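You operate a simulated robot arm through the tools that you are given. There is no shell and no other tool. Be economical: measure what you need, move in short steps, check, and stop when the job is done.

You are at the controls of a simulated robot arm. One attempt, no reset.

Task
Open the iris, park it beside the splitter and fold the mirror down.
Fine: park it between splitter and flip mirror; lever fully wide, magnet off; wind the shift stage back to 0.
Where things are to end (x, y in the base frame): grey iris within 50 mm of [720, 40].

The check looks at the end state, three seconds after you hand in, the way a careful person would. Anything else that was tipped, shoved, dropped, spilled or broken makes it a failure. Flat cloth is picked up by pressing the open fingertips on it (5 to 10 N) and closing them slowly along it; thin cloth reads only 2 to 8 mm in the jaws.

Robot
A 7-joint arm with a two-finger parallel gripper on a trunk, on a base that drives. Base frame: it is fixed to the floor where the robot stands at the start and does not move with it; the origin is under the middle of the robot, x ahead of it, y to its left, z up; the surface under the hand at the start is at about z = 850. Lengths are in mm, angles in degrees, forces in N, time in s.
With the tool pointing down near the work surface it reaches from about 280 to 700 mm from the robot's upright axis, wherever it stands. Its first joint turns from -166.0 to 166.0 degrees. Places, roughly: brake of the card carriage [500, 0, 900]; card carriage [500, 200, 900]; flip mirror [700, -100, 1000]; grey iris lever [500, -100, 1000]; knob of the shift stage [400, -200, 900]; lens clamp [400, 300, 900]; magnet switch of the purple splitter [700, 200, 900]; plate of the shift stage [400, -100, 900]; rocker on the wide-beam laser [500, 400, 1000]. Payload 1.57 kg.
The tool frame sits at the grasp point between the pads (the TCP): z along the fingers, y along the line on which they close. The tips reach 30 mm beyond it. Largest opening 80 mm; finger width 17, thickness 12; the body of the gripper, 40 by 82 mm, starts 80 mm behind the TCP.
Orientation is that of the tool frame in the base frame, as a unit quaternion [w, x, y, z]. With the fingers straight down and closing along the base's y, the tool's x points along the base's -x, its y along +y and its z along -z.

Tools
- The arm moves only by the tool nudge_tool. Its argument "moves" is a list of rows, each an object of numbers (a shift or turn left out is 0, a gripper value left out holds the last): "hand": the gripper command, from -1 (shut) to 1 (fully open), values between in proportion; "tx", "ty", "tz": the shift along the tool's x, y, z in mm; "ax", "ay", "az": the turn, a rotation vector about the tool's x, y, z in rad. In form: [{"hand": .., "tx": .., "ty": .., "tz": .., "ax": .., "ay": .., "az": ..}, ...]. A call has 1 to 10 rows; each row is the pose to reach, as a shift and turn from the pose commanded when the call began, along the tool's axes at that moment. Each row takes 0.2 s and may step no farther than 50 mm and 8.6 degrees from the row before; otherwise, or with a gripper value out of range, the whole call is refused. Where a pose cannot be reached the arm comes as near as it can. A force on the tool above 60 N (or 10 N above the force at the start of the call, whichever is more), or a blocked arm, ends the call early, and 0.2 s more pass. Each finger travels about 72 mm/s and halts on what it meets, pressing with about 38 N; the grip force reading is that of the motor and also rises with nothing between the fingers. The clock runs only during rows and for 0.2 s after the last one: add rows that repeat a pose to give the fingers time. The reply holds the time, the measured pose of the TCP, the force on the tool along the base axes, the opening and the grip force, in the units named above and with some noise, with the torque about the TCP (base axes, N m) and any sound that the robot's microphone picked up.
- Cameras (640 x 400 px; columns grow to the right, rows downward): "scene" is now at [12.2, 136.2, 1623.3]; the picture's right is [-0.14, -0.99, 0.00], its down [-0.60, 0.08, -0.80] and it looks along [0.79, -0.11, -0.60] (base axes); focal length 280 px, centre (320, 200). "wrist" rides on the gripper at [72, -7, -122] in the tool frame; the picture's right is [0.09, 1.00, 0.00], its down [-0.84, 0.08, -0.54] and it looks along [-0.54, 0.05, 0.84] (tool axes); focal length 238 px, centre (320, 200).
- snapshot(camera): a new picture of that camera. It takes no simulated time.
- raise_lower(by): slides the trunk up (or, below 0, down) by that many mm; the arm and the scene camera ride with it, the base frame stays. It gives what a move gives, with no picture.
- steer(legs): drives the robot by 1 to 6 legs, each [ahead, left, turn to the left] in mm, mm and degrees, along the robot's own axes; the way and the turn of a leg run together, so that a leg with both is an arc; at most 1500 mm and 180 degrees a leg. The arm and the cameras ride along, it lands a little off, and it stops where it bumps. It gives what a move gives.
- head_to(pan, tilt): turns the head with the scene camera to pan (to the left, within 86 degrees either way) and tilt (down, from -29 to 69), counted from straight ahead of the robot. It gives what a move gives.
- probe_pixels(camera, pixels): for up to 12 pixels [column, row] of the newest picture of that camera ("zoom" is the newest enlarged one), the place [x, y, z] in the base frame of the surface seen there, good to about 2 mm, but the place of the scene camera against the robot may be out by one fixed shift of up to 12 mm in any direction. It takes no simulated time.
- zoom(camera, box): a new picture of the part [left, top, right, bottom] of that camera's present view, enlarged. It takes no simulated time.
- sign_off(): hands the job in; it is judged then, once.

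Keep the steps short. Do not move on a guess: measure, check each grasp and each placing, and mend mistakes. In all there are 80 turns and 60 pictures (those below and enlarged ones count). Leave the gripper open and the arm clear of the work at the hand-in unless told otherwise, and finish with a single line.

The tools are called by a JSON object that holds its "op" and its "data". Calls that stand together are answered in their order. nudge_tool: Moves the arm, as the interface text tells. Its arguments: {"type":"object","properties":{"moves":{"type":"array"}},"required":["moves"]} The other tools are called the same way: raise_lower (by) slides the trunk up or down; steer (legs) drives the base; head_to (pan, tilt) turns the head that bears the scene camera; snapshot (camera) takes a picture; probe_pixels (camera, pixels) gives the place of the surface under pixels of a picture; zoom (camera, box) takes an enlarged picture of a part of a camera's view; sign_off () hands the job in.

At the start:

```text
t: 0.0
tcp_pos: [354.4, -218.9, 1381.0]
tcp_rot: [0.0, 0.0, 1.0, 0.0]
ft_force: [-0.1, -0.1, 0.3]
moment: [0.03, 0.02, 0.01]
finger_gap: 80.0
grasp_force: 0.0
trunk travel left (down, up): [-425.0, 55.0]
robot x, y, heading: [-0.9, -0.3, -0.0]
head pan, tilt: [-7.8, 37.1]
```

scene: 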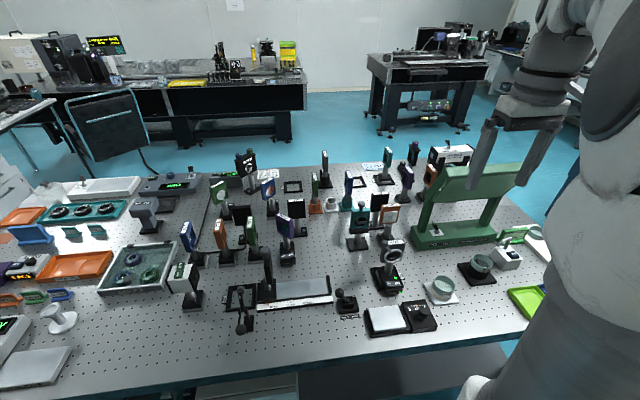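
wrist: 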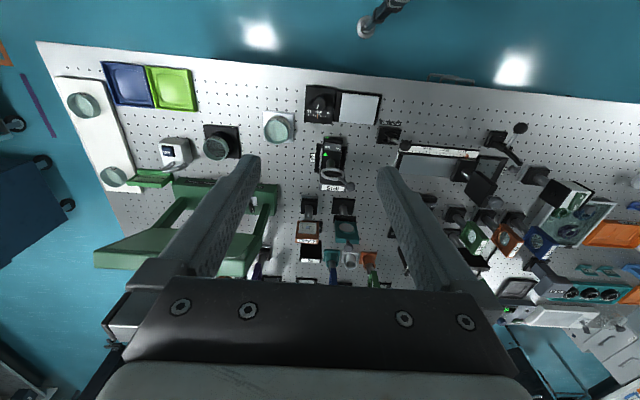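

I see a crowded optical table. I'll zoom in on the iris/stage area and the splitter/mirror area to identify the parts.

{"op": "zoom", "data": {"camera": "scene", "box": [320, 220, 480, 340]}}

{"op": "zoom", "data": {"camera": "scene", "box": [200, 140, 440, 290]}}

```text
3.33 times, centred on (400, 280) of scene
```

zoom: 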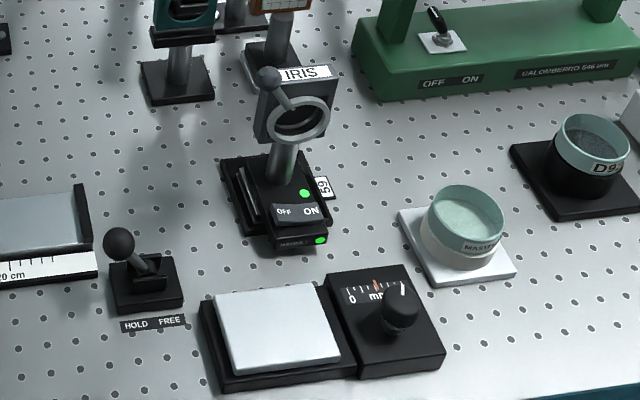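

```text
2.67 times, centred on (320, 215) of scene
```

zoom: 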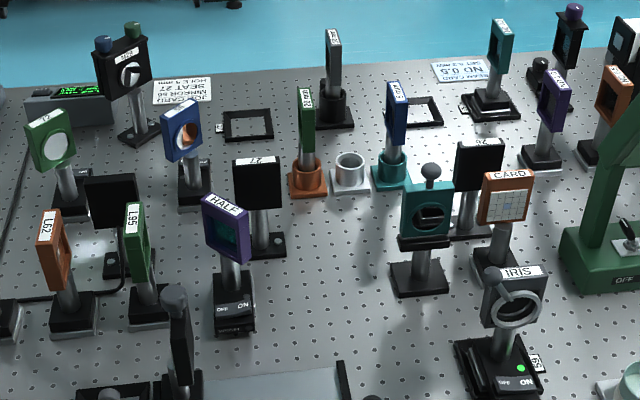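

The iris (lever with grey ball, ON/OFF magnet switch) and the teal ball-handled unit (probably the flip mirror) are visible. I'll take closer pictures of them, the splitter and the stage.

{"op": "zoom", "data": {"camera": "scene", "box": [330, 190, 410, 252]}}

{"op": "probe_pixels", "data": {"camera": "zoom", "pixels": [[230, 60], [200, 200], [220, 340], [150, 130], [310, 130], [560, 400], [450, 110], [320, 290]]}}

{"op": "zoom", "data": {"camera": "scene", "box": [365, 235, 415, 295]}}

{"op": "zoom", "data": {"camera": "scene", "box": [360, 290, 440, 340]}}

```text
6.45 times, centred on (370, 221) of scene
```

zoom: 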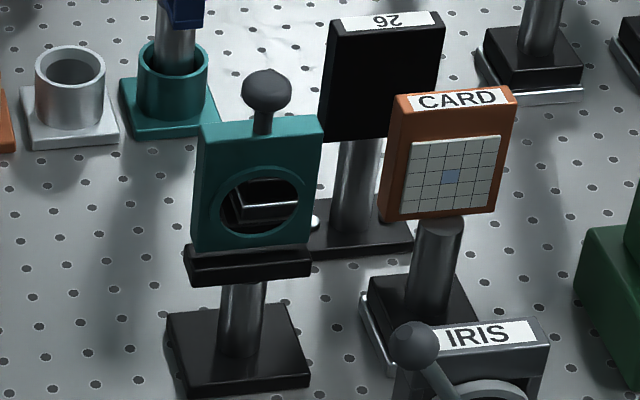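

```text
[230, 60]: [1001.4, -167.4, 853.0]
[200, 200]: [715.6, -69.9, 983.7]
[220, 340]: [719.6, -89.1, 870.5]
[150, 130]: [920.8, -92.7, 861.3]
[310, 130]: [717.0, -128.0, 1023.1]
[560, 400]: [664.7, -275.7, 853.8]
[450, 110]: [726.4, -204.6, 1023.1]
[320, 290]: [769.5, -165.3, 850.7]
```

```text
6.67 times, centred on (390, 265) of scene
```

zoom: 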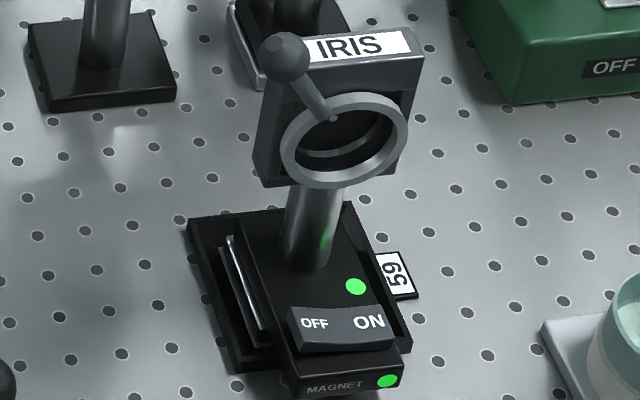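

```text
8.00 times, centred on (400, 315) of scene
```

zoom: 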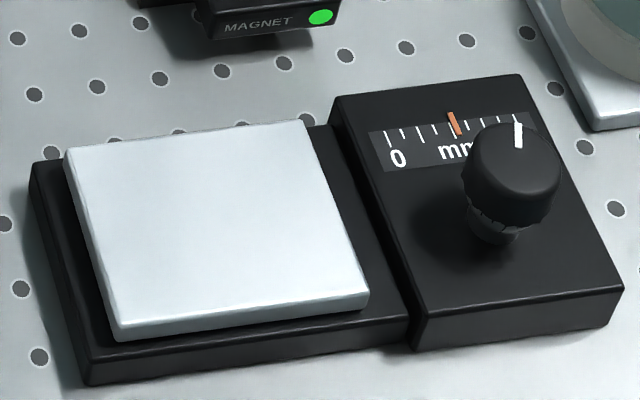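

I'll measure the stage knob, the plate and the table edge in the scene picture, and the same features in the wrist picture to find the fixed camera shift.

{"op": "probe_pixels", "data": {"camera": "zoom", "pixels": [[510, 160], [518, 130], [395, 155], [453, 122], [515, 120], [480, 230], [105, 340], [65, 150], [305, 122], [370, 300], [620, 300], [335, 90]]}}

{"op": "zoom", "data": {"camera": "wrist", "box": [290, 75, 410, 150]}}

{"op": "probe_pixels", "data": {"camera": "wrist", "pixels": [[341, 94], [380, 95], [339, 122], [306, 85], [322, 100], [333, 188], [350, 187], [330, 150], [200, 60], [420, 75]]}}

{"op": "zoom", "data": {"camera": "wrist", "box": [290, 130, 390, 280]}}

```text
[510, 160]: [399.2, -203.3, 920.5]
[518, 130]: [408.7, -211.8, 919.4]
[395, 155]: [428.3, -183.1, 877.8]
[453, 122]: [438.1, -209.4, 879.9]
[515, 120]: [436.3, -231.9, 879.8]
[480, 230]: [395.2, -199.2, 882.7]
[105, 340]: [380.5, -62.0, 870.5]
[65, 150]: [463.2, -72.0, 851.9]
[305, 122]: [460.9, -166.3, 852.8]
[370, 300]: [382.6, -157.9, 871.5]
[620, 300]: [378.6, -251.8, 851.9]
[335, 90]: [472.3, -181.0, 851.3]
```

```text
5.33 times, centred on (350, 112) of wrist
```

zoom: 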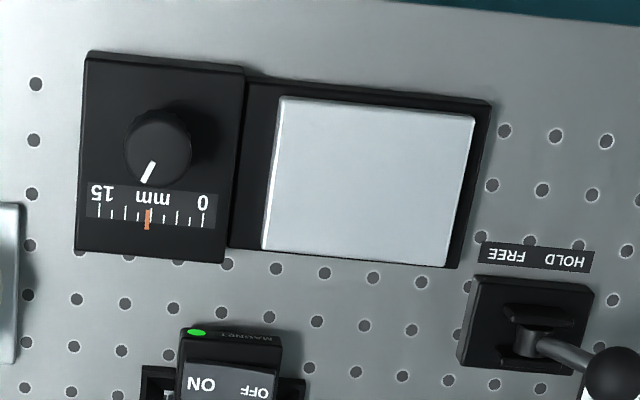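

```text
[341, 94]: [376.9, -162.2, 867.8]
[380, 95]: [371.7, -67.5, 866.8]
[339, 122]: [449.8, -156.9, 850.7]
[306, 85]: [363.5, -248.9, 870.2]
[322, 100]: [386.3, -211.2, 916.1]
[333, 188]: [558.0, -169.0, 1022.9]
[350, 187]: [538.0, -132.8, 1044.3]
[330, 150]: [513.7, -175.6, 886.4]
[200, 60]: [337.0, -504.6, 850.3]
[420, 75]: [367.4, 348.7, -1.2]
```

```text
2.67 times, centred on (340, 205) of wrist
```

zoom: 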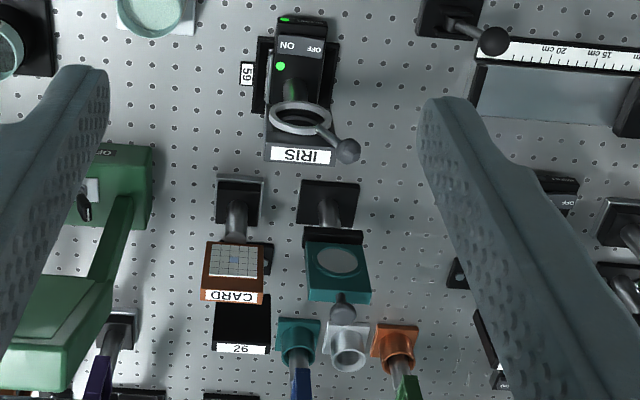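

The stage scale reads about 8 mm (0–15), and the knob is near (395, -208). I'll lower the trunk 300 mm and look again with the wrist camera.

{"op": "raise_lower", "data": {"by": -300}}

{"op": "snapshot", "data": {"camera": "wrist"}}

{"op": "snapshot", "data": {"camera": "scene"}}

```text
t: 3.0
tcp_pos: [353.7, -218.6, 1081.3]
tcp_rot: [0.0, 0.0, 1.0, -0.001]
ft_force: [-0.4, -0.3, -0.8]
moment: [-0.03, 0.0, -0.01]
finger_gap: 79.9
grasp_force: 0.0
trunk travel left (down, up): [-125.0, 355.0]
robot x, y, heading: [1.8, -1.4, 0.1]
head pan, tilt: [-7.8, 37.1]
```

```text
50 pictures are left
```

wrist: 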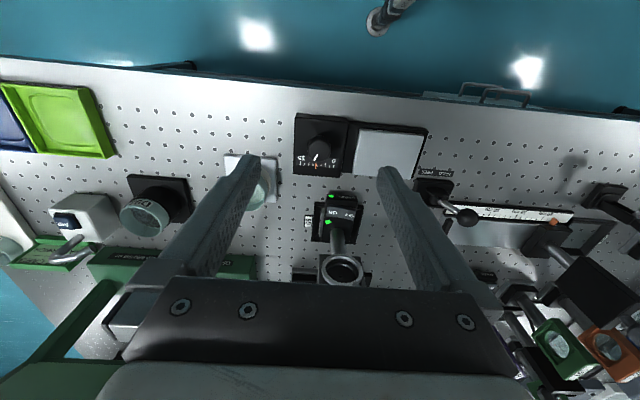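

```text
49 pictures are left
```

scene: 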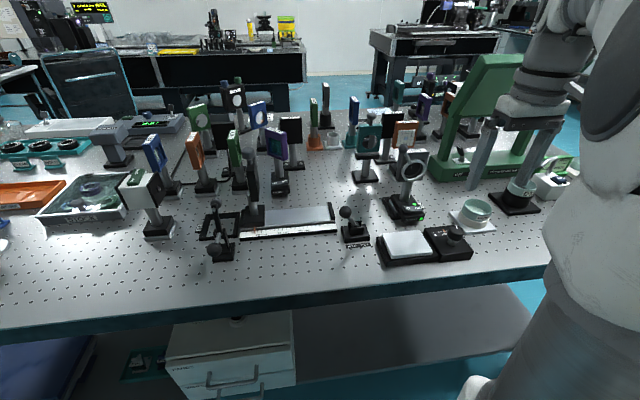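

Now a close-up of the knob in the wrist view to fix its centre and pointer.

{"op": "zoom", "data": {"camera": "wrist", "box": [285, 105, 435, 195]}}

{"op": "probe_pixels", "data": {"camera": "zoom", "pixels": [[155, 155], [115, 160], [195, 160], [155, 130], [155, 200], [130, 215], [200, 240], [75, 240], [145, 250], [310, 110], [590, 125], [280, 285]]}}

```text
4.27 times, centred on (360, 150) of wrist
```

zoom: 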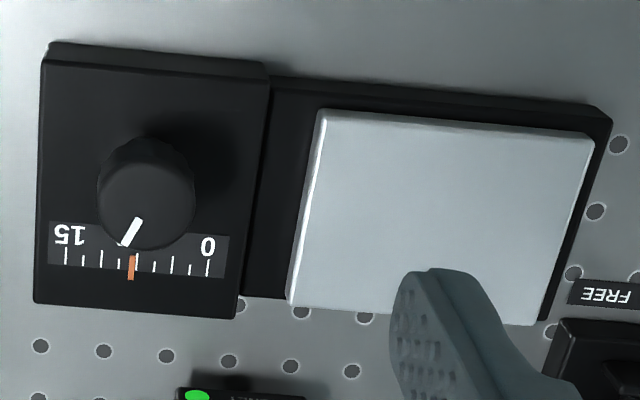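

```text
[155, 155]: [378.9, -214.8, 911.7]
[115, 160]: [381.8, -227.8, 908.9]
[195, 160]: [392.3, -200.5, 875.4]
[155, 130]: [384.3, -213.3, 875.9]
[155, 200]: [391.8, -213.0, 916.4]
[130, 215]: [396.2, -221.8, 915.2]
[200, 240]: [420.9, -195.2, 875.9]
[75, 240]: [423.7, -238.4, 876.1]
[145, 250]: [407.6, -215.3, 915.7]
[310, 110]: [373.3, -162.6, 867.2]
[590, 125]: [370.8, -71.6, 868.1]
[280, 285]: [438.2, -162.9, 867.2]
```

Knob centre ≈ (391.5, -215.5), top z 916, about 34 mm across. I'll go above it and down to TCP z≈930 with the hand open.

{"op": "nudge_tool", "data": {"moves": [{"hand": 1, "tx": -38, "ty": 3, "tz": 0}, {"hand": 1, "tx": -38, "ty": 3, "tz": 45}, {"hand": 1, "tx": -38, "ty": 3, "tz": 90}, {"hand": 1, "tx": -38, "ty": 3, "tz": 130}, {"hand": 1, "tx": -38, "ty": 3, "tz": 150}, {"hand": 1, "tx": -38, "ty": 3, "tz": 150}]}}

{"op": "snapshot", "data": {"camera": "wrist"}}

```text
t: 4.4
tcp_pos: [390.6, -214.7, 930.1]
tcp_rot: [0.0, 0.0, 1.0, 0.001]
ft_force: [0.4, 0.1, -0.3]
moment: [0.02, 0.02, -0.02]
finger_gap: 79.9
grasp_force: 0.1
trunk travel left (down, up): [-125.0, 355.0]
robot x, y, heading: [0.4, 0.5, -0.2]
head pan, tilt: [-7.8, 37.1]
```

```text
47 pictures are left
```

wrist: 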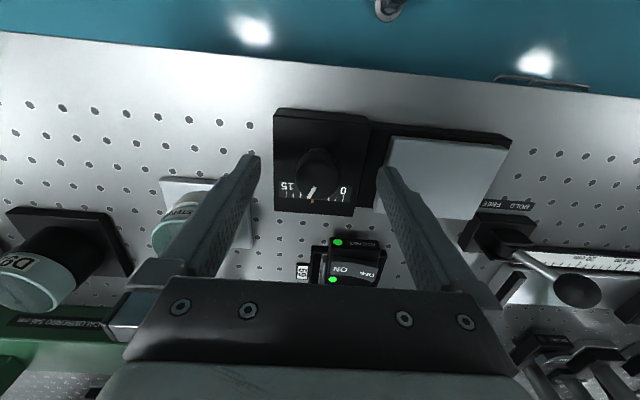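

The knob lies between the fingers. I'll go 6 mm lower and close on it.

{"op": "nudge_tool", "data": {"moves": [{"hand": 1, "tz": 6}, {"hand": 0, "tz": 6}, {"hand": -0.5, "tz": 6}, {"hand": -0.5, "tz": 6}, {"hand": -0.5, "tz": 6}]}}

```text
t: 5.6
tcp_pos: [393.1, -216.2, 925.5]
tcp_rot: [-0.001, 0.0, 1.0, 0.0]
ft_force: [0.6, -5.7, -1.8]
moment: [0.27, -0.18, -0.06]
finger_gap: 29.6
grasp_force: 38.7
trunk travel left (down, up): [-125.0, 355.0]
robot x, y, heading: [2.1, -0.5, 0.0]
head pan, tilt: [-7.8, 37.1]
```

Gripped (gap 29.6). A test turn of about 23° counter-clockwise (seen from above), then look at the marker.

{"op": "nudge_tool", "data": {"moves": [{"hand": -0.5, "az": -0.1}, {"hand": -0.5, "az": -0.2}, {"hand": -0.5, "az": -0.3}, {"hand": -0.5, "az": -0.4}, {"hand": -0.5, "az": -0.4}]}}

{"op": "zoom", "data": {"camera": "wrist", "box": [250, 100, 410, 220]}}

```text
t: 6.8
tcp_pos: [391.8, -216.6, 923.8]
tcp_rot: [0.0, -0.199, 0.98, -0.001]
ft_force: [1.4, -14.8, 1.4]
moment: [0.0, 0.21, -0.06]
finger_gap: 29.4
grasp_force: 39.4
trunk travel left (down, up): [-125.0, 355.0]
robot x, y, heading: [1.5, 1.6, -0.0]
head pan, tilt: [-7.8, 37.1]
```

```text
3.33 times, centred on (330, 160) of wrist
```

zoom: 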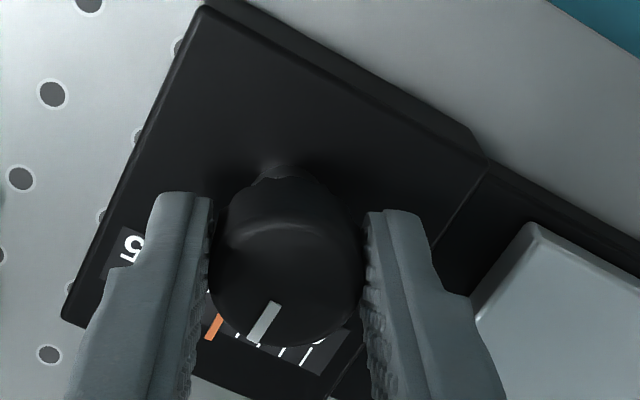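

The knob turned with the hand. I'll probe the orange marker and scale ticks to see which way it went.

{"op": "probe_pixels", "data": {"camera": "zoom", "pixels": [[213, 327], [130, 245], [305, 358], [282, 352], [258, 345], [530, 228], [490, 300]]}}

{"op": "zoom", "data": {"camera": "scene", "box": [370, 215, 480, 275]}}

```text
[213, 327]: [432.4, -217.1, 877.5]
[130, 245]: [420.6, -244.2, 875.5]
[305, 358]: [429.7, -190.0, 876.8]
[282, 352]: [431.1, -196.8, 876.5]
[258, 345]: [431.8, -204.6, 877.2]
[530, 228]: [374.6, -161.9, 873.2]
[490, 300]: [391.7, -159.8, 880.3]
```

```text
5.82 times, centred on (425, 245) of scene
```

zoom: 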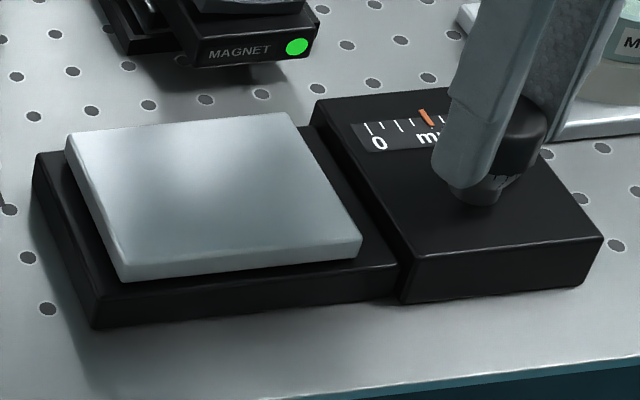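

The marker seems to have moved slightly toward 0. I'll turn 1.2 rad farther the same way and recheck.

{"op": "nudge_tool", "data": {"moves": [{"az": -0.14}, {"az": -0.28}, {"az": -0.42}, {"az": -0.56}, {"az": -0.7}, {"az": -0.84}, {"az": -0.98}, {"az": -1.12}, {"az": -1.2}, {"az": -1.2}]}}

{"op": "zoom", "data": {"camera": "scene", "box": [370, 215, 480, 275]}}

```text
t: 9.0
tcp_pos: [393.9, -216.9, 924.5]
tcp_rot: [-0.001, 0.718, -0.696, 0.004]
ft_force: [18.5, -26.5, 0.7]
moment: [-0.2, 0.17, -0.05]
finger_gap: 29.8
grasp_force: 39.1
trunk travel left (down, up): [-125.0, 355.0]
robot x, y, heading: [1.5, 1.4, -0.1]
head pan, tilt: [-7.8, 37.1]
```

```text
5.82 times, centred on (425, 245) of scene
```

zoom: 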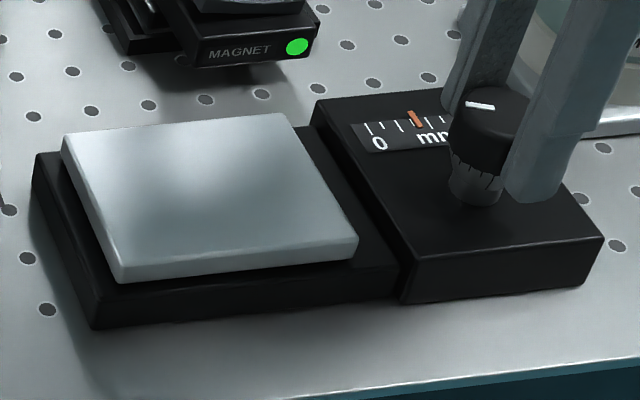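

Counter-clockwise drives it toward 0 (about 8 mm per turn). Roughly 5.7 mm remain. I'll continue turning 1.25 rad with a small shift to relieve the side force.

{"op": "nudge_tool", "data": {"moves": [{"tx": 2, "ty": -1, "az": -0.14}, {"tx": 2, "ty": -1, "az": -0.28}, {"tx": 2, "ty": -1, "az": -0.42}, {"tx": 2, "ty": -1, "az": -0.56}, {"tx": 2, "ty": -1, "az": -0.7}, {"tx": 2, "ty": -1, "az": -0.84}, {"tx": 2, "ty": -1, "az": -0.98}, {"tx": 2, "ty": -1, "az": -1.12}, {"tx": 2, "ty": -1, "az": -1.25}, {"tx": 2, "ty": -1, "az": -1.25}]}}

{"op": "zoom", "data": {"camera": "scene", "box": [370, 215, 480, 275]}}

```text
t: 11.2
tcp_pos: [395.3, -216.6, 925.2]
tcp_rot: [-0.001, 0.99, -0.144, 0.003]
ft_force: [23.1, 3.8, 13.0]
moment: [-0.18, -0.45, 0.0]
finger_gap: 29.7
grasp_force: 38.7
trunk travel left (down, up): [-125.0, 355.0]
robot x, y, heading: [3.0, 0.1, -0.1]
head pan, tilt: [-7.8, 37.1]
```

```text
5.82 times, centred on (425, 245) of scene
```

zoom: 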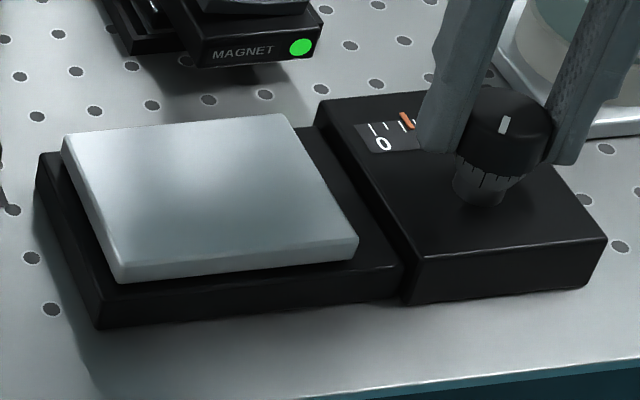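

Marker is at about 3.8 mm. I'll turn another 1.25 rad.

{"op": "nudge_tool", "data": {"moves": [{"az": -0.14}, {"az": -0.28}, {"az": -0.42}, {"az": -0.56}, {"az": -0.7}, {"az": -0.84}, {"az": -0.98}, {"az": -1.12}, {"az": -1.25}, {"az": -1.25}]}}

{"op": "zoom", "data": {"camera": "scene", "box": [370, 215, 480, 275]}}

```text
t: 12.6
tcp_pos: [384.9, -201.7, 920.8]
tcp_rot: [0.013, 0.97, 0.241, 0.002]
ft_force: [23.9, -41.1, 6.1]
moment: [-0.38, -0.28, 0.0]
finger_gap: 62.7
grasp_force: 23.8
out of reach, approached as far as the arm can: row 6, 7
trunk travel left (down, up): [-125.0, 355.0]
robot x, y, heading: [-3.4, -3.0, -0.3]
head pan, tilt: [-7.8, 37.1]
stopped in row 7: the force on the tool passed its limit at 73 N (the readings are from after the stop); the commanded pose is now the measured one
```

```text
5.82 times, centred on (425, 245) of scene
```

zoom: 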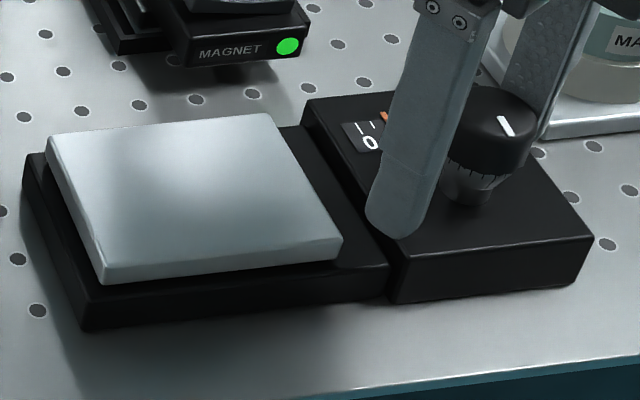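

The wrist joint hit its limit and the grip slipped off. I'll open the hand and lift straight up.

{"op": "nudge_tool", "data": {"moves": [{"hand": 1}, {"hand": 1}, {"hand": 1, "tz": -30}, {"hand": 1, "tz": -60}, {"hand": 1, "tz": -60}]}}

{"op": "snapshot", "data": {"camera": "scene"}}

```text
t: 13.8
tcp_pos: [378.8, -180.5, 980.2]
tcp_rot: [0.011, 0.969, 0.249, 0.001]
ft_force: [-1.0, 0.6, -0.6]
moment: [0.01, -0.01, 0.0]
finger_gap: 79.8
grasp_force: 0.0
out of reach, approached as far as the arm can: row 3, 4, 5
trunk travel left (down, up): [-125.0, 355.0]
robot x, y, heading: [1.4, 0.1, -0.2]
head pan, tilt: [-7.8, 37.1]
```

```text
41 pictures are left
```

scene: 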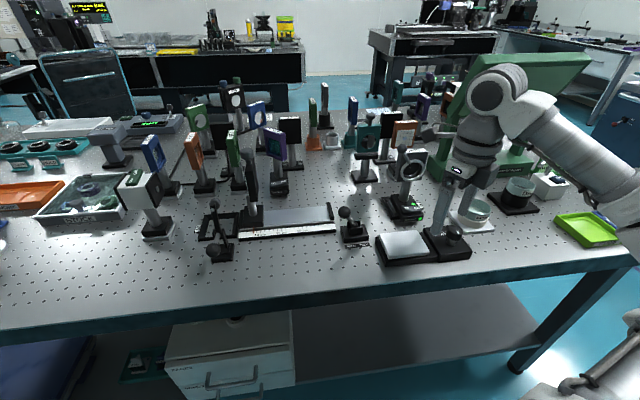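

The arm's elbow swung wide; nothing looks disturbed. I'll raise the trunk 120 mm for clearance before turning the wrist back.

{"op": "raise_lower", "data": {"by": 120}}

{"op": "nudge_tool", "data": {"moves": [{"az": 0.14}, {"az": 0.28}, {"az": 0.42}, {"az": 0.56}, {"az": 0.7}, {"az": 0.84}, {"az": 0.98}, {"az": 1.12}, {"az": 1.26}, {"az": 1.4}]}}

{"op": "nudge_tool", "data": {"moves": [{"az": 0.14}, {"az": 0.28}, {"az": 0.42}, {"az": 0.56}, {"az": 0.7}, {"az": 0.84}, {"az": 0.98}, {"az": 1.12}, {"az": 1.26}, {"az": 1.4}]}}

```text
t: 15.3
tcp_pos: [379.1, -181.8, 1098.9]
tcp_rot: [0.01, 0.969, 0.247, 0.002]
ft_force: [0.7, 1.2, 0.5]
moment: [0.01, -0.02, -0.02]
finger_gap: 80.0
grasp_force: 0.0
trunk travel left (down, up): [-245.0, 235.0]
robot x, y, heading: [2.8, 1.3, -0.3]
head pan, tilt: [-7.8, 37.1]
```

```text
t: 17.5
tcp_pos: [380.2, -180.7, 1098.6]
tcp_rot: [0.006, 0.9, -0.437, 0.007]
ft_force: [0.4, 0.1, 0.5]
moment: [0.02, 0.03, 0.04]
finger_gap: 80.0
grasp_force: 0.1
trunk travel left (down, up): [-245.0, 235.0]
robot x, y, heading: [0.9, 0.2, -0.3]
head pan, tilt: [-7.8, 37.1]
```

```text
t: 19.7
tcp_pos: [379.1, -181.0, 1099.3]
tcp_rot: [-0.001, -0.407, 0.913, -0.01]
ft_force: [0.1, -0.4, -0.4]
moment: [0.01, -0.01, 0.01]
finger_gap: 80.0
grasp_force: 0.0
trunk travel left (down, up): [-245.0, 235.0]
robot x, y, heading: [-0.9, -0.3, -0.1]
head pan, tilt: [-7.8, 37.1]
```

Still 48° short of the initial yaw. I'll turn the rest (0.84 rad), then look with the wrist camera.

{"op": "nudge_tool", "data": {"moves": [{"az": 0.14}, {"az": 0.28}, {"az": 0.42}, {"az": 0.56}, {"az": 0.7}, {"az": 0.84}, {"az": 0.84}]}}

{"op": "snapshot", "data": {"camera": "wrist"}}

```text
t: 21.3
tcp_pos: [379.3, -181.5, 1099.2]
tcp_rot: [0.004, 0.0, 1.0, -0.01]
ft_force: [-0.5, -0.1, -0.1]
moment: [0.01, 0.02, -0.02]
finger_gap: 79.7
grasp_force: 0.1
trunk travel left (down, up): [-245.0, 235.0]
robot x, y, heading: [2.5, 1.4, -0.2]
head pan, tilt: [-7.8, 37.1]
```

```text
40 pictures are left
```

wrist: 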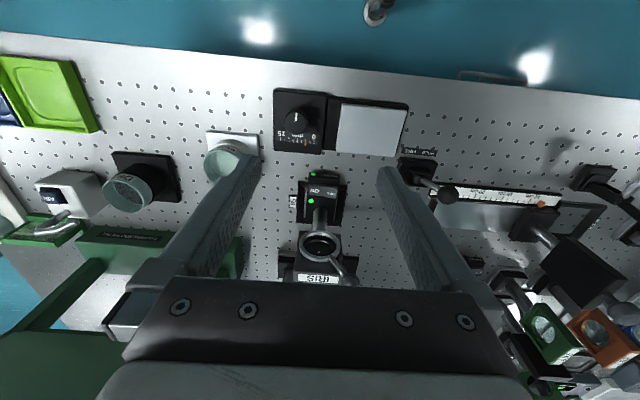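

Probing the knob and scale from this picture.

{"op": "zoom", "data": {"camera": "wrist", "box": [265, 80, 415, 170]}}

{"op": "probe_pixels", "data": {"camera": "zoom", "pixels": [[155, 175], [110, 175], [200, 175], [155, 130], [155, 215], [310, 100]]}}

```text
4.27 times, centred on (340, 125) of wrist
```

zoom: 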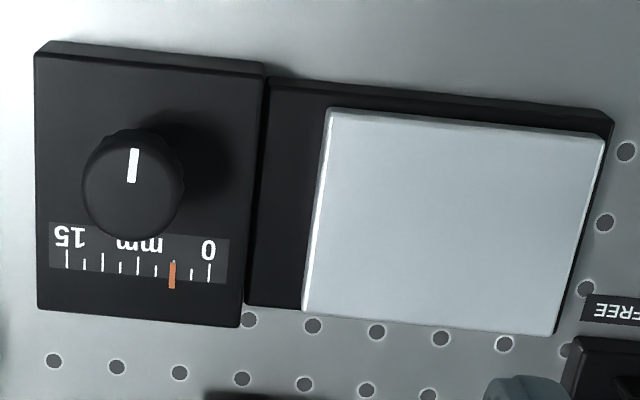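

```text
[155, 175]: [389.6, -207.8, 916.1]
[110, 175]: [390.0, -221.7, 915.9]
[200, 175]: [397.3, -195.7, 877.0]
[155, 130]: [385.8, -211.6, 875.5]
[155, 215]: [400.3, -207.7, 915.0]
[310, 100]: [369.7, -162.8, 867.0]
```

The marker reads 3.9 mm and the knob centre is (392, -215.5). I'll level the tool, pre-turn +0.5 rad clockwise to gain turning range, and move over the knob.

{"op": "nudge_tool", "data": {"moves": [{"tx": -12.7, "ty": -34, "ax": -0.02, "ay": 0.008}, {"tx": -12.7, "ty": -34, "ax": -0.02, "ay": 0.008}]}}

{"op": "nudge_tool", "data": {"moves": [{"az": 0.14}, {"az": 0.28}, {"az": 0.42}, {"az": 0.5}, {"az": 0.5}]}}

{"op": "raise_lower", "data": {"by": -120}}

```text
t: 21.9
tcp_pos: [393.1, -215.5, 1099.6]
tcp_rot: [-0.001, -0.001, 1.0, 0.0]
ft_force: [0.1, -0.3, -0.2]
moment: [-0.01, 0.02, -0.02]
finger_gap: 80.1
grasp_force: 0.0
trunk travel left (down, up): [-245.0, 235.0]
robot x, y, heading: [-1.9, -0.8, -0.1]
head pan, tilt: [-7.8, 37.1]
```

```text
t: 23.1
tcp_pos: [393.1, -215.1, 1101.1]
tcp_rot: [-0.001, 0.246, 0.969, -0.001]
ft_force: [-0.3, 0.2, -0.3]
moment: [0.01, 0.02, -0.01]
finger_gap: 79.8
grasp_force: 0.1
trunk travel left (down, up): [-245.0, 235.0]
robot x, y, heading: [3.6, -2.4, 0.0]
head pan, tilt: [-7.8, 37.1]
```

```text
t: 24.6
tcp_pos: [391.9, -215.1, 979.8]
tcp_rot: [-0.001, 0.246, 0.969, 0.0]
ft_force: [0.1, -0.1, 0.8]
moment: [0.02, -0.02, 0.03]
finger_gap: 80.1
grasp_force: 0.1
trunk travel left (down, up): [-125.0, 355.0]
robot x, y, heading: [0.8, 0.3, -0.2]
head pan, tilt: [-7.8, 37.1]
```

Descend 55 mm and grip the knob.

{"op": "nudge_tool", "data": {"moves": [{"hand": 1, "tz": 30}, {"hand": 1, "tz": 55}, {"hand": 1, "tz": 55}, {"hand": 0, "tz": 55}, {"hand": -0.5, "tz": 55}, {"hand": -0.5, "tz": 55}, {"hand": -0.5, "tz": 55}]}}

{"op": "nudge_tool", "data": {"moves": [{"az": -0.14}, {"az": -0.28}, {"az": -0.42}, {"az": -0.56}, {"az": -0.7}, {"az": -0.84}, {"az": -0.98}, {"az": -1.12}, {"az": -1.26}, {"az": -1.4}]}}

```text
t: 26.2
tcp_pos: [393.6, -215.3, 926.0]
tcp_rot: [-0.001, 0.246, 0.969, 0.001]
ft_force: [0.7, 2.7, -1.8]
moment: [0.31, -0.39, 0.01]
finger_gap: 29.2
grasp_force: 39.8
trunk travel left (down, up): [-125.0, 355.0]
robot x, y, heading: [-1.5, -1.9, -0.3]
head pan, tilt: [-7.8, 37.1]
```

```text
t: 28.4
tcp_pos: [392.7, -218.0, 925.1]
tcp_rot: [0.001, -0.436, 0.9, -0.001]
ft_force: [12.1, -14.7, 7.1]
moment: [0.07, -0.03, 0.0]
finger_gap: 29.5
grasp_force: 39.2
trunk travel left (down, up): [-125.0, 355.0]
robot x, y, heading: [-0.3, -6.1, -0.3]
head pan, tilt: [-7.8, 37.1]
```

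The knob is turning, about 1.56 mm gained. Another 1.3 rad, then check.

{"op": "nudge_tool", "data": {"moves": [{"az": -0.14}, {"az": -0.28}, {"az": -0.42}, {"az": -0.56}, {"az": -0.7}, {"az": -0.84}, {"az": -0.98}, {"az": -1.12}, {"az": -1.26}, {"az": -1.3}]}}

{"op": "zoom", "data": {"camera": "scene", "box": [370, 215, 480, 275]}}

```text
t: 30.6
tcp_pos: [395.4, -216.9, 925.4]
tcp_rot: [0.0, 0.893, -0.451, 0.003]
ft_force: [19.1, -16.4, 11.0]
moment: [-0.08, 0.34, 0.0]
finger_gap: 29.5
grasp_force: 39.1
trunk travel left (down, up): [-125.0, 355.0]
robot x, y, heading: [0.2, -2.9, -0.3]
head pan, tilt: [-7.8, 37.1]
```

```text
5.82 times, centred on (425, 245) of scene
```

zoom: 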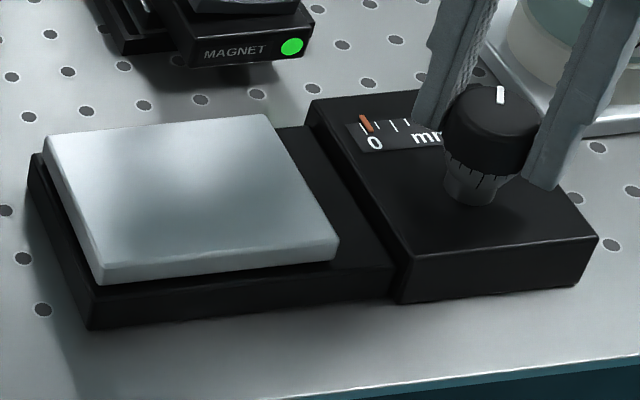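

The marker is about half a millimetre from 0. I'll turn 0.4 rad more and look.

{"op": "nudge_tool", "data": {"moves": [{"az": -0.1}, {"az": -0.2}, {"az": -0.3}, {"az": -0.4}, {"az": -0.4}]}}

{"op": "zoom", "data": {"camera": "scene", "box": [415, 225, 465, 255]}}

```text
t: 31.8
tcp_pos: [395.9, -215.4, 925.7]
tcp_rot: [0.0, 0.964, -0.266, 0.002]
ft_force: [18.6, -11.7, 8.9]
moment: [-0.6, -0.48, 0.08]
finger_gap: 29.3
grasp_force: 39.4
trunk travel left (down, up): [-125.0, 355.0]
robot x, y, heading: [1.1, 1.4, -0.2]
head pan, tilt: [-7.8, 37.1]
```

```text
12.80 times, centred on (440, 240) of scene
```

zoom: 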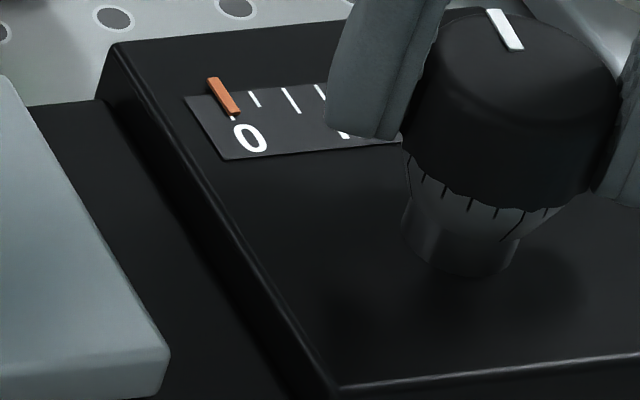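

The marker covers the 0 tick. Open, rise by trunk, then check from the wrist after turning back.

{"op": "nudge_tool", "data": {"moves": [{"hand": 1}, {"hand": 1}, {"hand": 1}, {"hand": 1}]}}

{"op": "raise_lower", "data": {"by": 250}}

{"op": "nudge_tool", "data": {"moves": [{"az": 0.14}, {"az": 0.28}, {"az": 0.42}, {"az": 0.56}, {"az": 0.7}, {"az": 0.84}, {"az": 0.98}, {"az": 1.12}, {"az": 1.26}, {"az": 1.4}]}}

{"op": "nudge_tool", "data": {"moves": [{"az": 0.14}, {"az": 0.28}, {"az": 0.42}, {"az": 0.56}, {"az": 0.7}, {"az": 0.84}, {"az": 0.98}, {"az": 1.12}, {"az": 1.2}, {"az": 1.2}]}}

{"op": "snapshot", "data": {"camera": "wrist"}}

```text
t: 32.8
tcp_pos: [393.0, -214.9, 925.2]
tcp_rot: [0.0, 0.964, -0.267, 0.0]
ft_force: [-0.1, 0.4, 0.6]
moment: [0.01, 0.0, -0.01]
finger_gap: 79.8
grasp_force: 0.0
trunk travel left (down, up): [-125.0, 355.0]
robot x, y, heading: [-0.3, 0.1, -0.4]
head pan, tilt: [-7.8, 37.1]
```

```text
t: 35.4
tcp_pos: [392.0, -214.9, 1176.0]
tcp_rot: [-0.001, 0.964, -0.266, 0.0]
ft_force: [-0.4, 0.1, -0.7]
moment: [0.02, 0.0, -0.01]
finger_gap: 80.0
grasp_force: 0.1
trunk travel left (down, up): [-375.0, 105.0]
robot x, y, heading: [-0.1, -1.1, -0.2]
head pan, tilt: [-7.8, 37.1]
```

```text
t: 37.6
tcp_pos: [392.2, -215.2, 1177.3]
tcp_rot: [-0.001, -0.565, 0.825, 0.0]
ft_force: [0.5, -0.4, -0.2]
moment: [-0.01, -0.01, 0.0]
finger_gap: 79.9
grasp_force: 0.1
trunk travel left (down, up): [-375.0, 105.0]
robot x, y, heading: [-2.9, -2.8, -0.0]
head pan, tilt: [-7.8, 37.1]
```

```text
t: 39.8
tcp_pos: [393.0, -216.1, 1175.7]
tcp_rot: [-0.001, -0.001, 1.0, 0.0]
ft_force: [0.2, 0.6, 0.3]
moment: [0.02, -0.02, 0.02]
finger_gap: 80.1
grasp_force: 0.0
trunk travel left (down, up): [-375.0, 105.0]
robot x, y, heading: [0.5, -2.7, -0.3]
head pan, tilt: [-7.8, 37.1]
```

```text
36 pictures are left
```

wrist: 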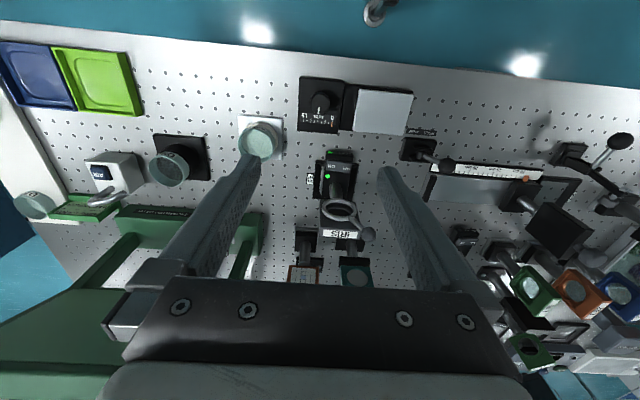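

Zoom on the scale, and on the iris for lever geometry.

{"op": "zoom", "data": {"camera": "wrist", "box": [290, 70, 370, 140]}}

{"op": "zoom", "data": {"camera": "wrist", "box": [295, 140, 395, 250]}}

{"op": "probe_pixels", "data": {"camera": "zoom", "pixels": [[425, 540], [330, 500], [270, 560], [220, 410], [285, 380], [210, 235], [255, 170], [290, 170], [180, 170], [225, 85], [360, 590], [190, 580]]}}

```text
5.71 times, centred on (330, 105) of wrist
```

zoom: 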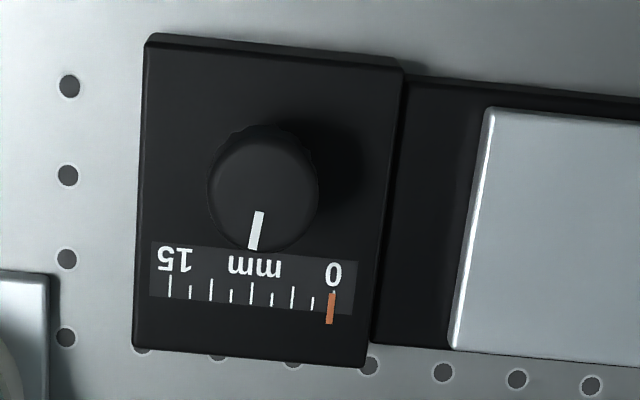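

```text
3.64 times, centred on (345, 195) of wrist
```

zoom: 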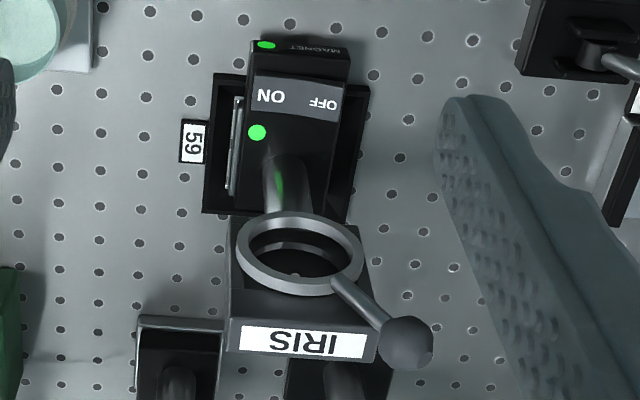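

```text
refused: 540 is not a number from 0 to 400
```

The stage reads 0. Now measuring the iris parts in the zoomed picture.

{"op": "probe_pixels", "data": {"camera": "zoom", "pixels": [[405, 343], [360, 300], [300, 222], [345, 250], [245, 250], [300, 285], [325, 103], [270, 97], [300, 340], [285, 185], [370, 355], [232, 345]]}}

{"op": "zoom", "data": {"camera": "scene", "box": [365, 180, 435, 250]}}

```text
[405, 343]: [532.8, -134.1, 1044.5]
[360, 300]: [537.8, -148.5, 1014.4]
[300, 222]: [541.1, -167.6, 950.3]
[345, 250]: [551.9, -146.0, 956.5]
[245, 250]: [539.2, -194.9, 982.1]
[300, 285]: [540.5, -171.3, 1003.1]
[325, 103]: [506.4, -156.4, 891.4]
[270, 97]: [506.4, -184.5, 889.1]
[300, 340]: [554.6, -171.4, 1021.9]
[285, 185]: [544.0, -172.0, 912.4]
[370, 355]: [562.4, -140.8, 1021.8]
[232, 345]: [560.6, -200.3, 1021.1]
```

```text
5.71 times, centred on (400, 215) of scene
```

zoom: 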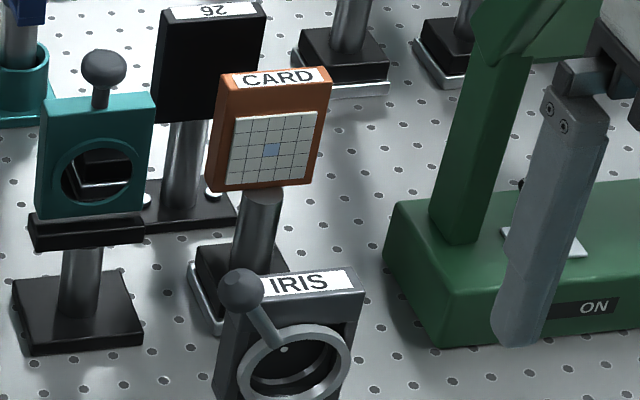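

I need to see the aperture blades. A tight zoom from the scene camera.

{"op": "zoom", "data": {"camera": "scene", "box": [385, 222, 425, 247]}}

```text
16.00 times, centred on (405, 234) of scene
```

zoom: 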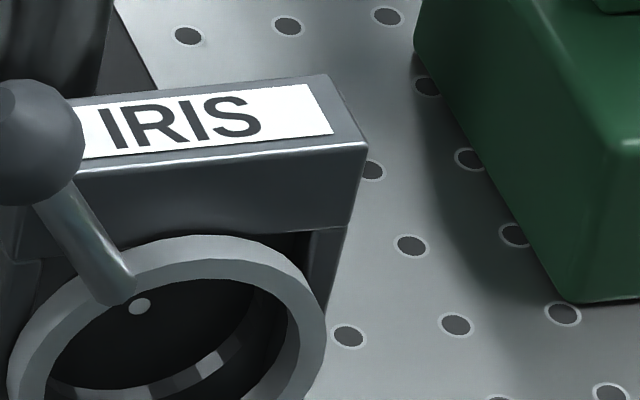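

The blades aren't clear from above. I'll raise the arm 155 mm and lower the trunk 300 mm so the scene camera looks more squarely into the iris.

{"op": "nudge_tool", "data": {"moves": [{"tz": -45}, {"tz": -90}, {"tz": -135}, {"tz": -160}, {"tz": -160}]}}

{"op": "raise_lower", "data": {"by": -270}}

{"op": "head_to", "data": {"pan": -20, "tilt": 28}}

{"op": "snapshot", "data": {"camera": "scene"}}

```text
t: 41.0
tcp_pos: [392.6, -216.8, 1334.8]
tcp_rot: [-0.001, -0.002, 1.0, 0.0]
ft_force: [0.3, -0.4, -0.1]
moment: [-0.01, 0.01, 0.0]
finger_gap: 79.9
grasp_force: 0.1
trunk travel left (down, up): [-375.0, 105.0]
robot x, y, heading: [1.2, -2.3, -0.4]
head pan, tilt: [-7.8, 37.1]
```

```text
t: 43.8
tcp_pos: [393.3, -217.3, 1064.1]
tcp_rot: [0.0, -0.001, 1.0, 0.0]
ft_force: [0.2, -0.2, 0.2]
moment: [0.0, 0.01, 0.0]
finger_gap: 80.0
grasp_force: 0.0
trunk travel left (down, up): [-105.0, 375.0]
robot x, y, heading: [1.5, -1.2, -0.0]
head pan, tilt: [-7.8, 37.1]
```

```text
t: 44.5
tcp_pos: [392.8, -217.9, 1064.4]
tcp_rot: [-0.001, 0.0, 1.0, -0.001]
ft_force: [-0.3, 0.1, -0.4]
moment: [0.02, 0.02, -0.02]
finger_gap: 79.9
grasp_force: 0.1
trunk travel left (down, up): [-105.0, 375.0]
robot x, y, heading: [-2.9, 0.1, -0.3]
head pan, tilt: [-20.0, 28.0]
```

```text
31 pictures are left
```

scene: 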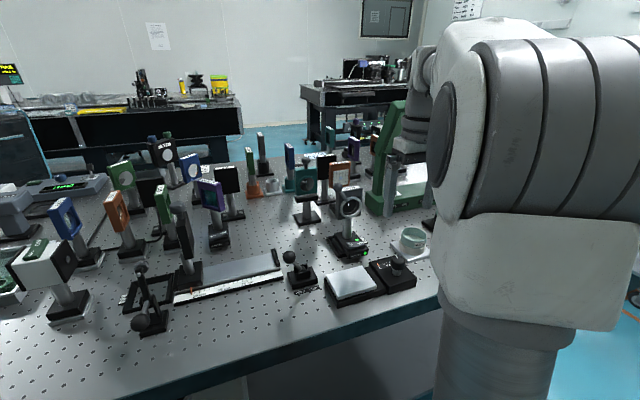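

{"op": "zoom", "data": {"camera": "scene", "box": [328, 180, 378, 230]}}

{"op": "zoom", "data": {"camera": "scene", "box": [195, 145, 345, 245]}}

```text
8.00 times, centred on (353, 205) of scene
```

zoom: 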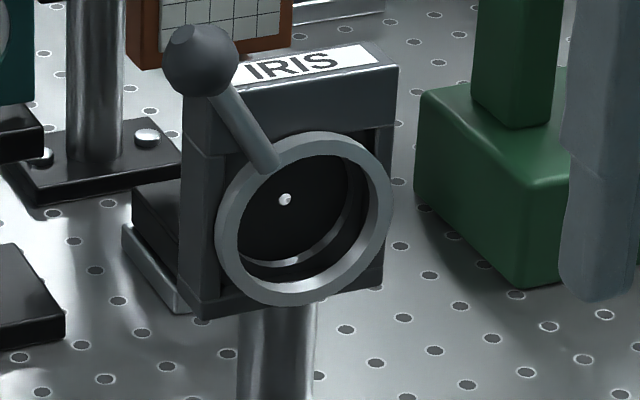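

```text
4.00 times, centred on (270, 195) of scene
```

zoom: 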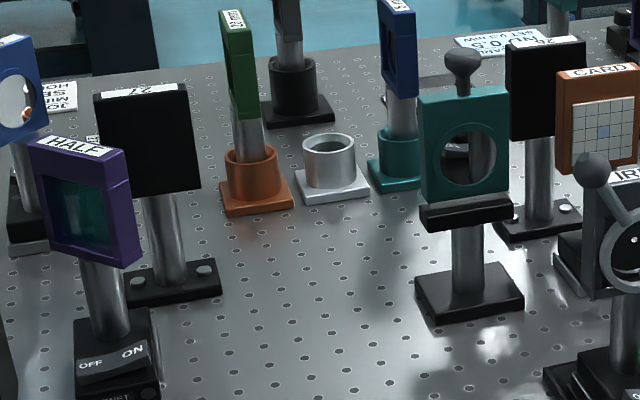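

The iris shows only a pinhole, with the lever on its +y side, so opening is likely toward −y. I'll rise 90 mm, close the hand, and travel to (528, −98), on the +y side of the ball.

{"op": "nudge_tool", "data": {"moves": [{"hand": -1, "tz": -45}, {"hand": -1, "tz": -90}, {"hand": -1, "tx": -35, "ty": 30, "tz": -90}, {"hand": -1, "tx": -70, "ty": 60, "tz": -90}, {"hand": -1, "tx": -105, "ty": 90, "tz": -90}, {"hand": -1, "tx": -135, "ty": 119, "tz": -90}, {"hand": -1, "tx": -135, "ty": 119, "tz": -90}]}}

{"op": "snapshot", "data": {"camera": "wrist"}}

{"op": "probe_pixels", "data": {"camera": "wrist", "pixels": [[320, 10]]}}

```text
t: 46.1
tcp_pos: [529.8, -96.6, 1155.2]
tcp_rot: [-0.001, -0.001, 1.0, 0.0]
ft_force: [-0.2, 1.0, 0.6]
moment: [0.01, -0.01, 0.02]
finger_gap: 0.2
grasp_force: 22.1
trunk travel left (down, up): [-105.0, 375.0]
robot x, y, heading: [2.4, -0.6, -0.3]
head pan, tilt: [-20.0, 28.0]
```

```text
28 pictures are left
```

wrist: 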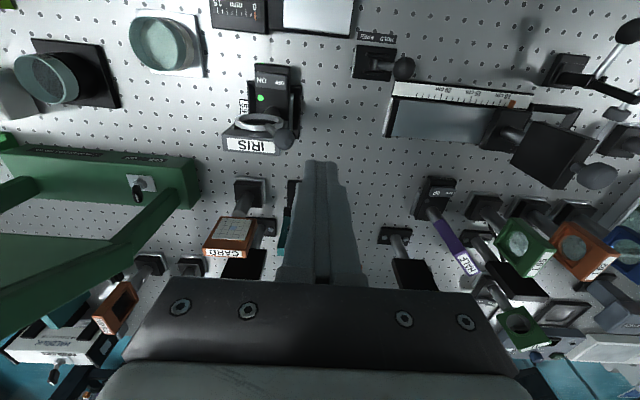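

```text
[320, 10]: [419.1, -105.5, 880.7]
```

Probe the ball and head edges from here.

{"op": "probe_pixels", "data": {"camera": "wrist", "pixels": [[281, 138], [281, 147], [281, 129], [274, 138], [289, 138], [250, 145], [228, 138], [273, 147], [245, 120], [281, 75], [262, 78], [250, 131]]}}

```text
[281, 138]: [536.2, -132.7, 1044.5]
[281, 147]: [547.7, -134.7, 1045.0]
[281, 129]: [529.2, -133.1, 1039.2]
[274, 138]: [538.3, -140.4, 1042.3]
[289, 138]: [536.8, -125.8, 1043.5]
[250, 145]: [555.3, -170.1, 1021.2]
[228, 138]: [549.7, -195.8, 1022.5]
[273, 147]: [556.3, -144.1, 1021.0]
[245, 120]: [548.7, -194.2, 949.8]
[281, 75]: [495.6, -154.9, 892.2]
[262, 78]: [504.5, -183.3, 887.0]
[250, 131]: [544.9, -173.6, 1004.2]
```

Ball centre ≈ (538, −133, 1036). I'll descend so the tips reach z≈1026, above the iris head top (1021), beside the ball.

{"op": "nudge_tool", "data": {"moves": [{"hand": -1, "tx": -3, "tz": 45}, {"hand": -1, "tx": -3, "tz": 80}, {"hand": -1, "tx": -3, "tz": 99}, {"hand": -1, "tx": -3, "tz": 99}]}}

{"op": "nudge_tool", "data": {"moves": [{"ty": -8}, {"ty": -14}, {"ty": -18}, {"ty": -22}, {"ty": -26}, {"ty": -30}, {"ty": -30}]}}

{"op": "zoom", "data": {"camera": "scene", "box": [318, 170, 388, 240]}}

```text
t: 47.1
tcp_pos: [531.8, -95.6, 1054.5]
tcp_rot: [-0.001, -0.001, 1.0, 0.0]
ft_force: [0.5, 0.2, 0.2]
moment: [-0.01, 0.0, 0.03]
finger_gap: 0.1
grasp_force: 21.5
trunk travel left (down, up): [-105.0, 375.0]
robot x, y, heading: [-2.9, -5.6, -0.4]
head pan, tilt: [-20.0, 28.0]
```

```text
t: 48.7
tcp_pos: [529.9, -128.1, 1054.1]
tcp_rot: [0.0, -0.001, 1.0, 0.0]
ft_force: [-0.4, 0.3, 0.2]
moment: [0.0, 0.01, -0.01]
finger_gap: 0.0
grasp_force: 21.8
trunk travel left (down, up): [-105.0, 375.0]
robot x, y, heading: [-1.2, -2.1, -0.2]
head pan, tilt: [-20.0, 28.0]
```

```text
5.71 times, centred on (353, 205) of scene
```

zoom: 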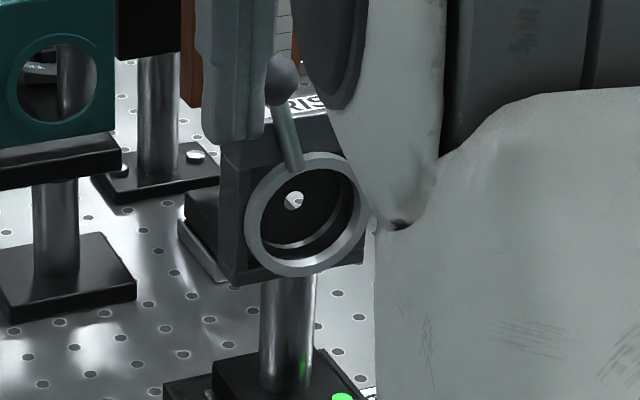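

The hole is growing; direction is right. Keep pushing toward −y.

{"op": "nudge_tool", "data": {"moves": [{"ty": -6}, {"ty": -12}, {"ty": -18}, {"ty": -24}, {"ty": -30}, {"ty": -36}, {"ty": -42}, {"ty": -42}]}}

{"op": "zoom", "data": {"camera": "scene", "box": [318, 170, 388, 240]}}

```text
t: 50.5
tcp_pos: [530.6, -169.5, 1054.9]
tcp_rot: [-0.001, -0.001, 1.0, 0.0]
ft_force: [0.2, 0.7, -0.4]
moment: [0.03, 0.0, 0.04]
finger_gap: 0.0
grasp_force: 21.4
trunk travel left (down, up): [-105.0, 375.0]
robot x, y, heading: [0.0, -1.8, -0.2]
head pan, tilt: [-20.0, 28.0]
```

```text
5.71 times, centred on (353, 205) of scene
```

zoom: 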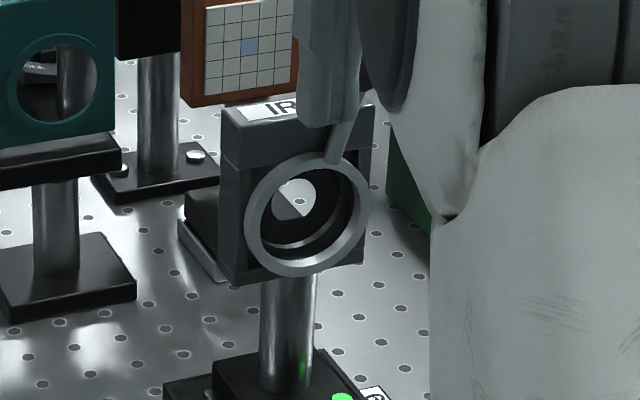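

Still opening. Continue −y another 22 mm in small steps, watching force.

{"op": "nudge_tool", "data": {"moves": [{"ty": -5}, {"ty": -10}, {"ty": -14}, {"ty": -18}, {"ty": -22}, {"ty": -22}]}}

{"op": "zoom", "data": {"camera": "scene", "box": [318, 170, 388, 240]}}

```text
t: 51.9
tcp_pos: [530.3, -191.6, 1055.8]
tcp_rot: [-0.001, -0.001, 1.0, 0.0]
ft_force: [1.3, 0.7, 0.7]
moment: [0.0, 0.0, 0.03]
finger_gap: 0.0
grasp_force: 21.1
trunk travel left (down, up): [-105.0, 375.0]
robot x, y, heading: [2.5, 2.4, -0.3]
head pan, tilt: [-20.0, 28.0]
```

```text
5.71 times, centred on (353, 205) of scene
```

zoom: 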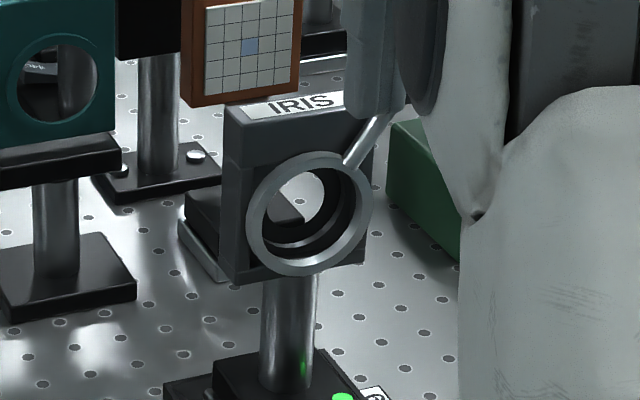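

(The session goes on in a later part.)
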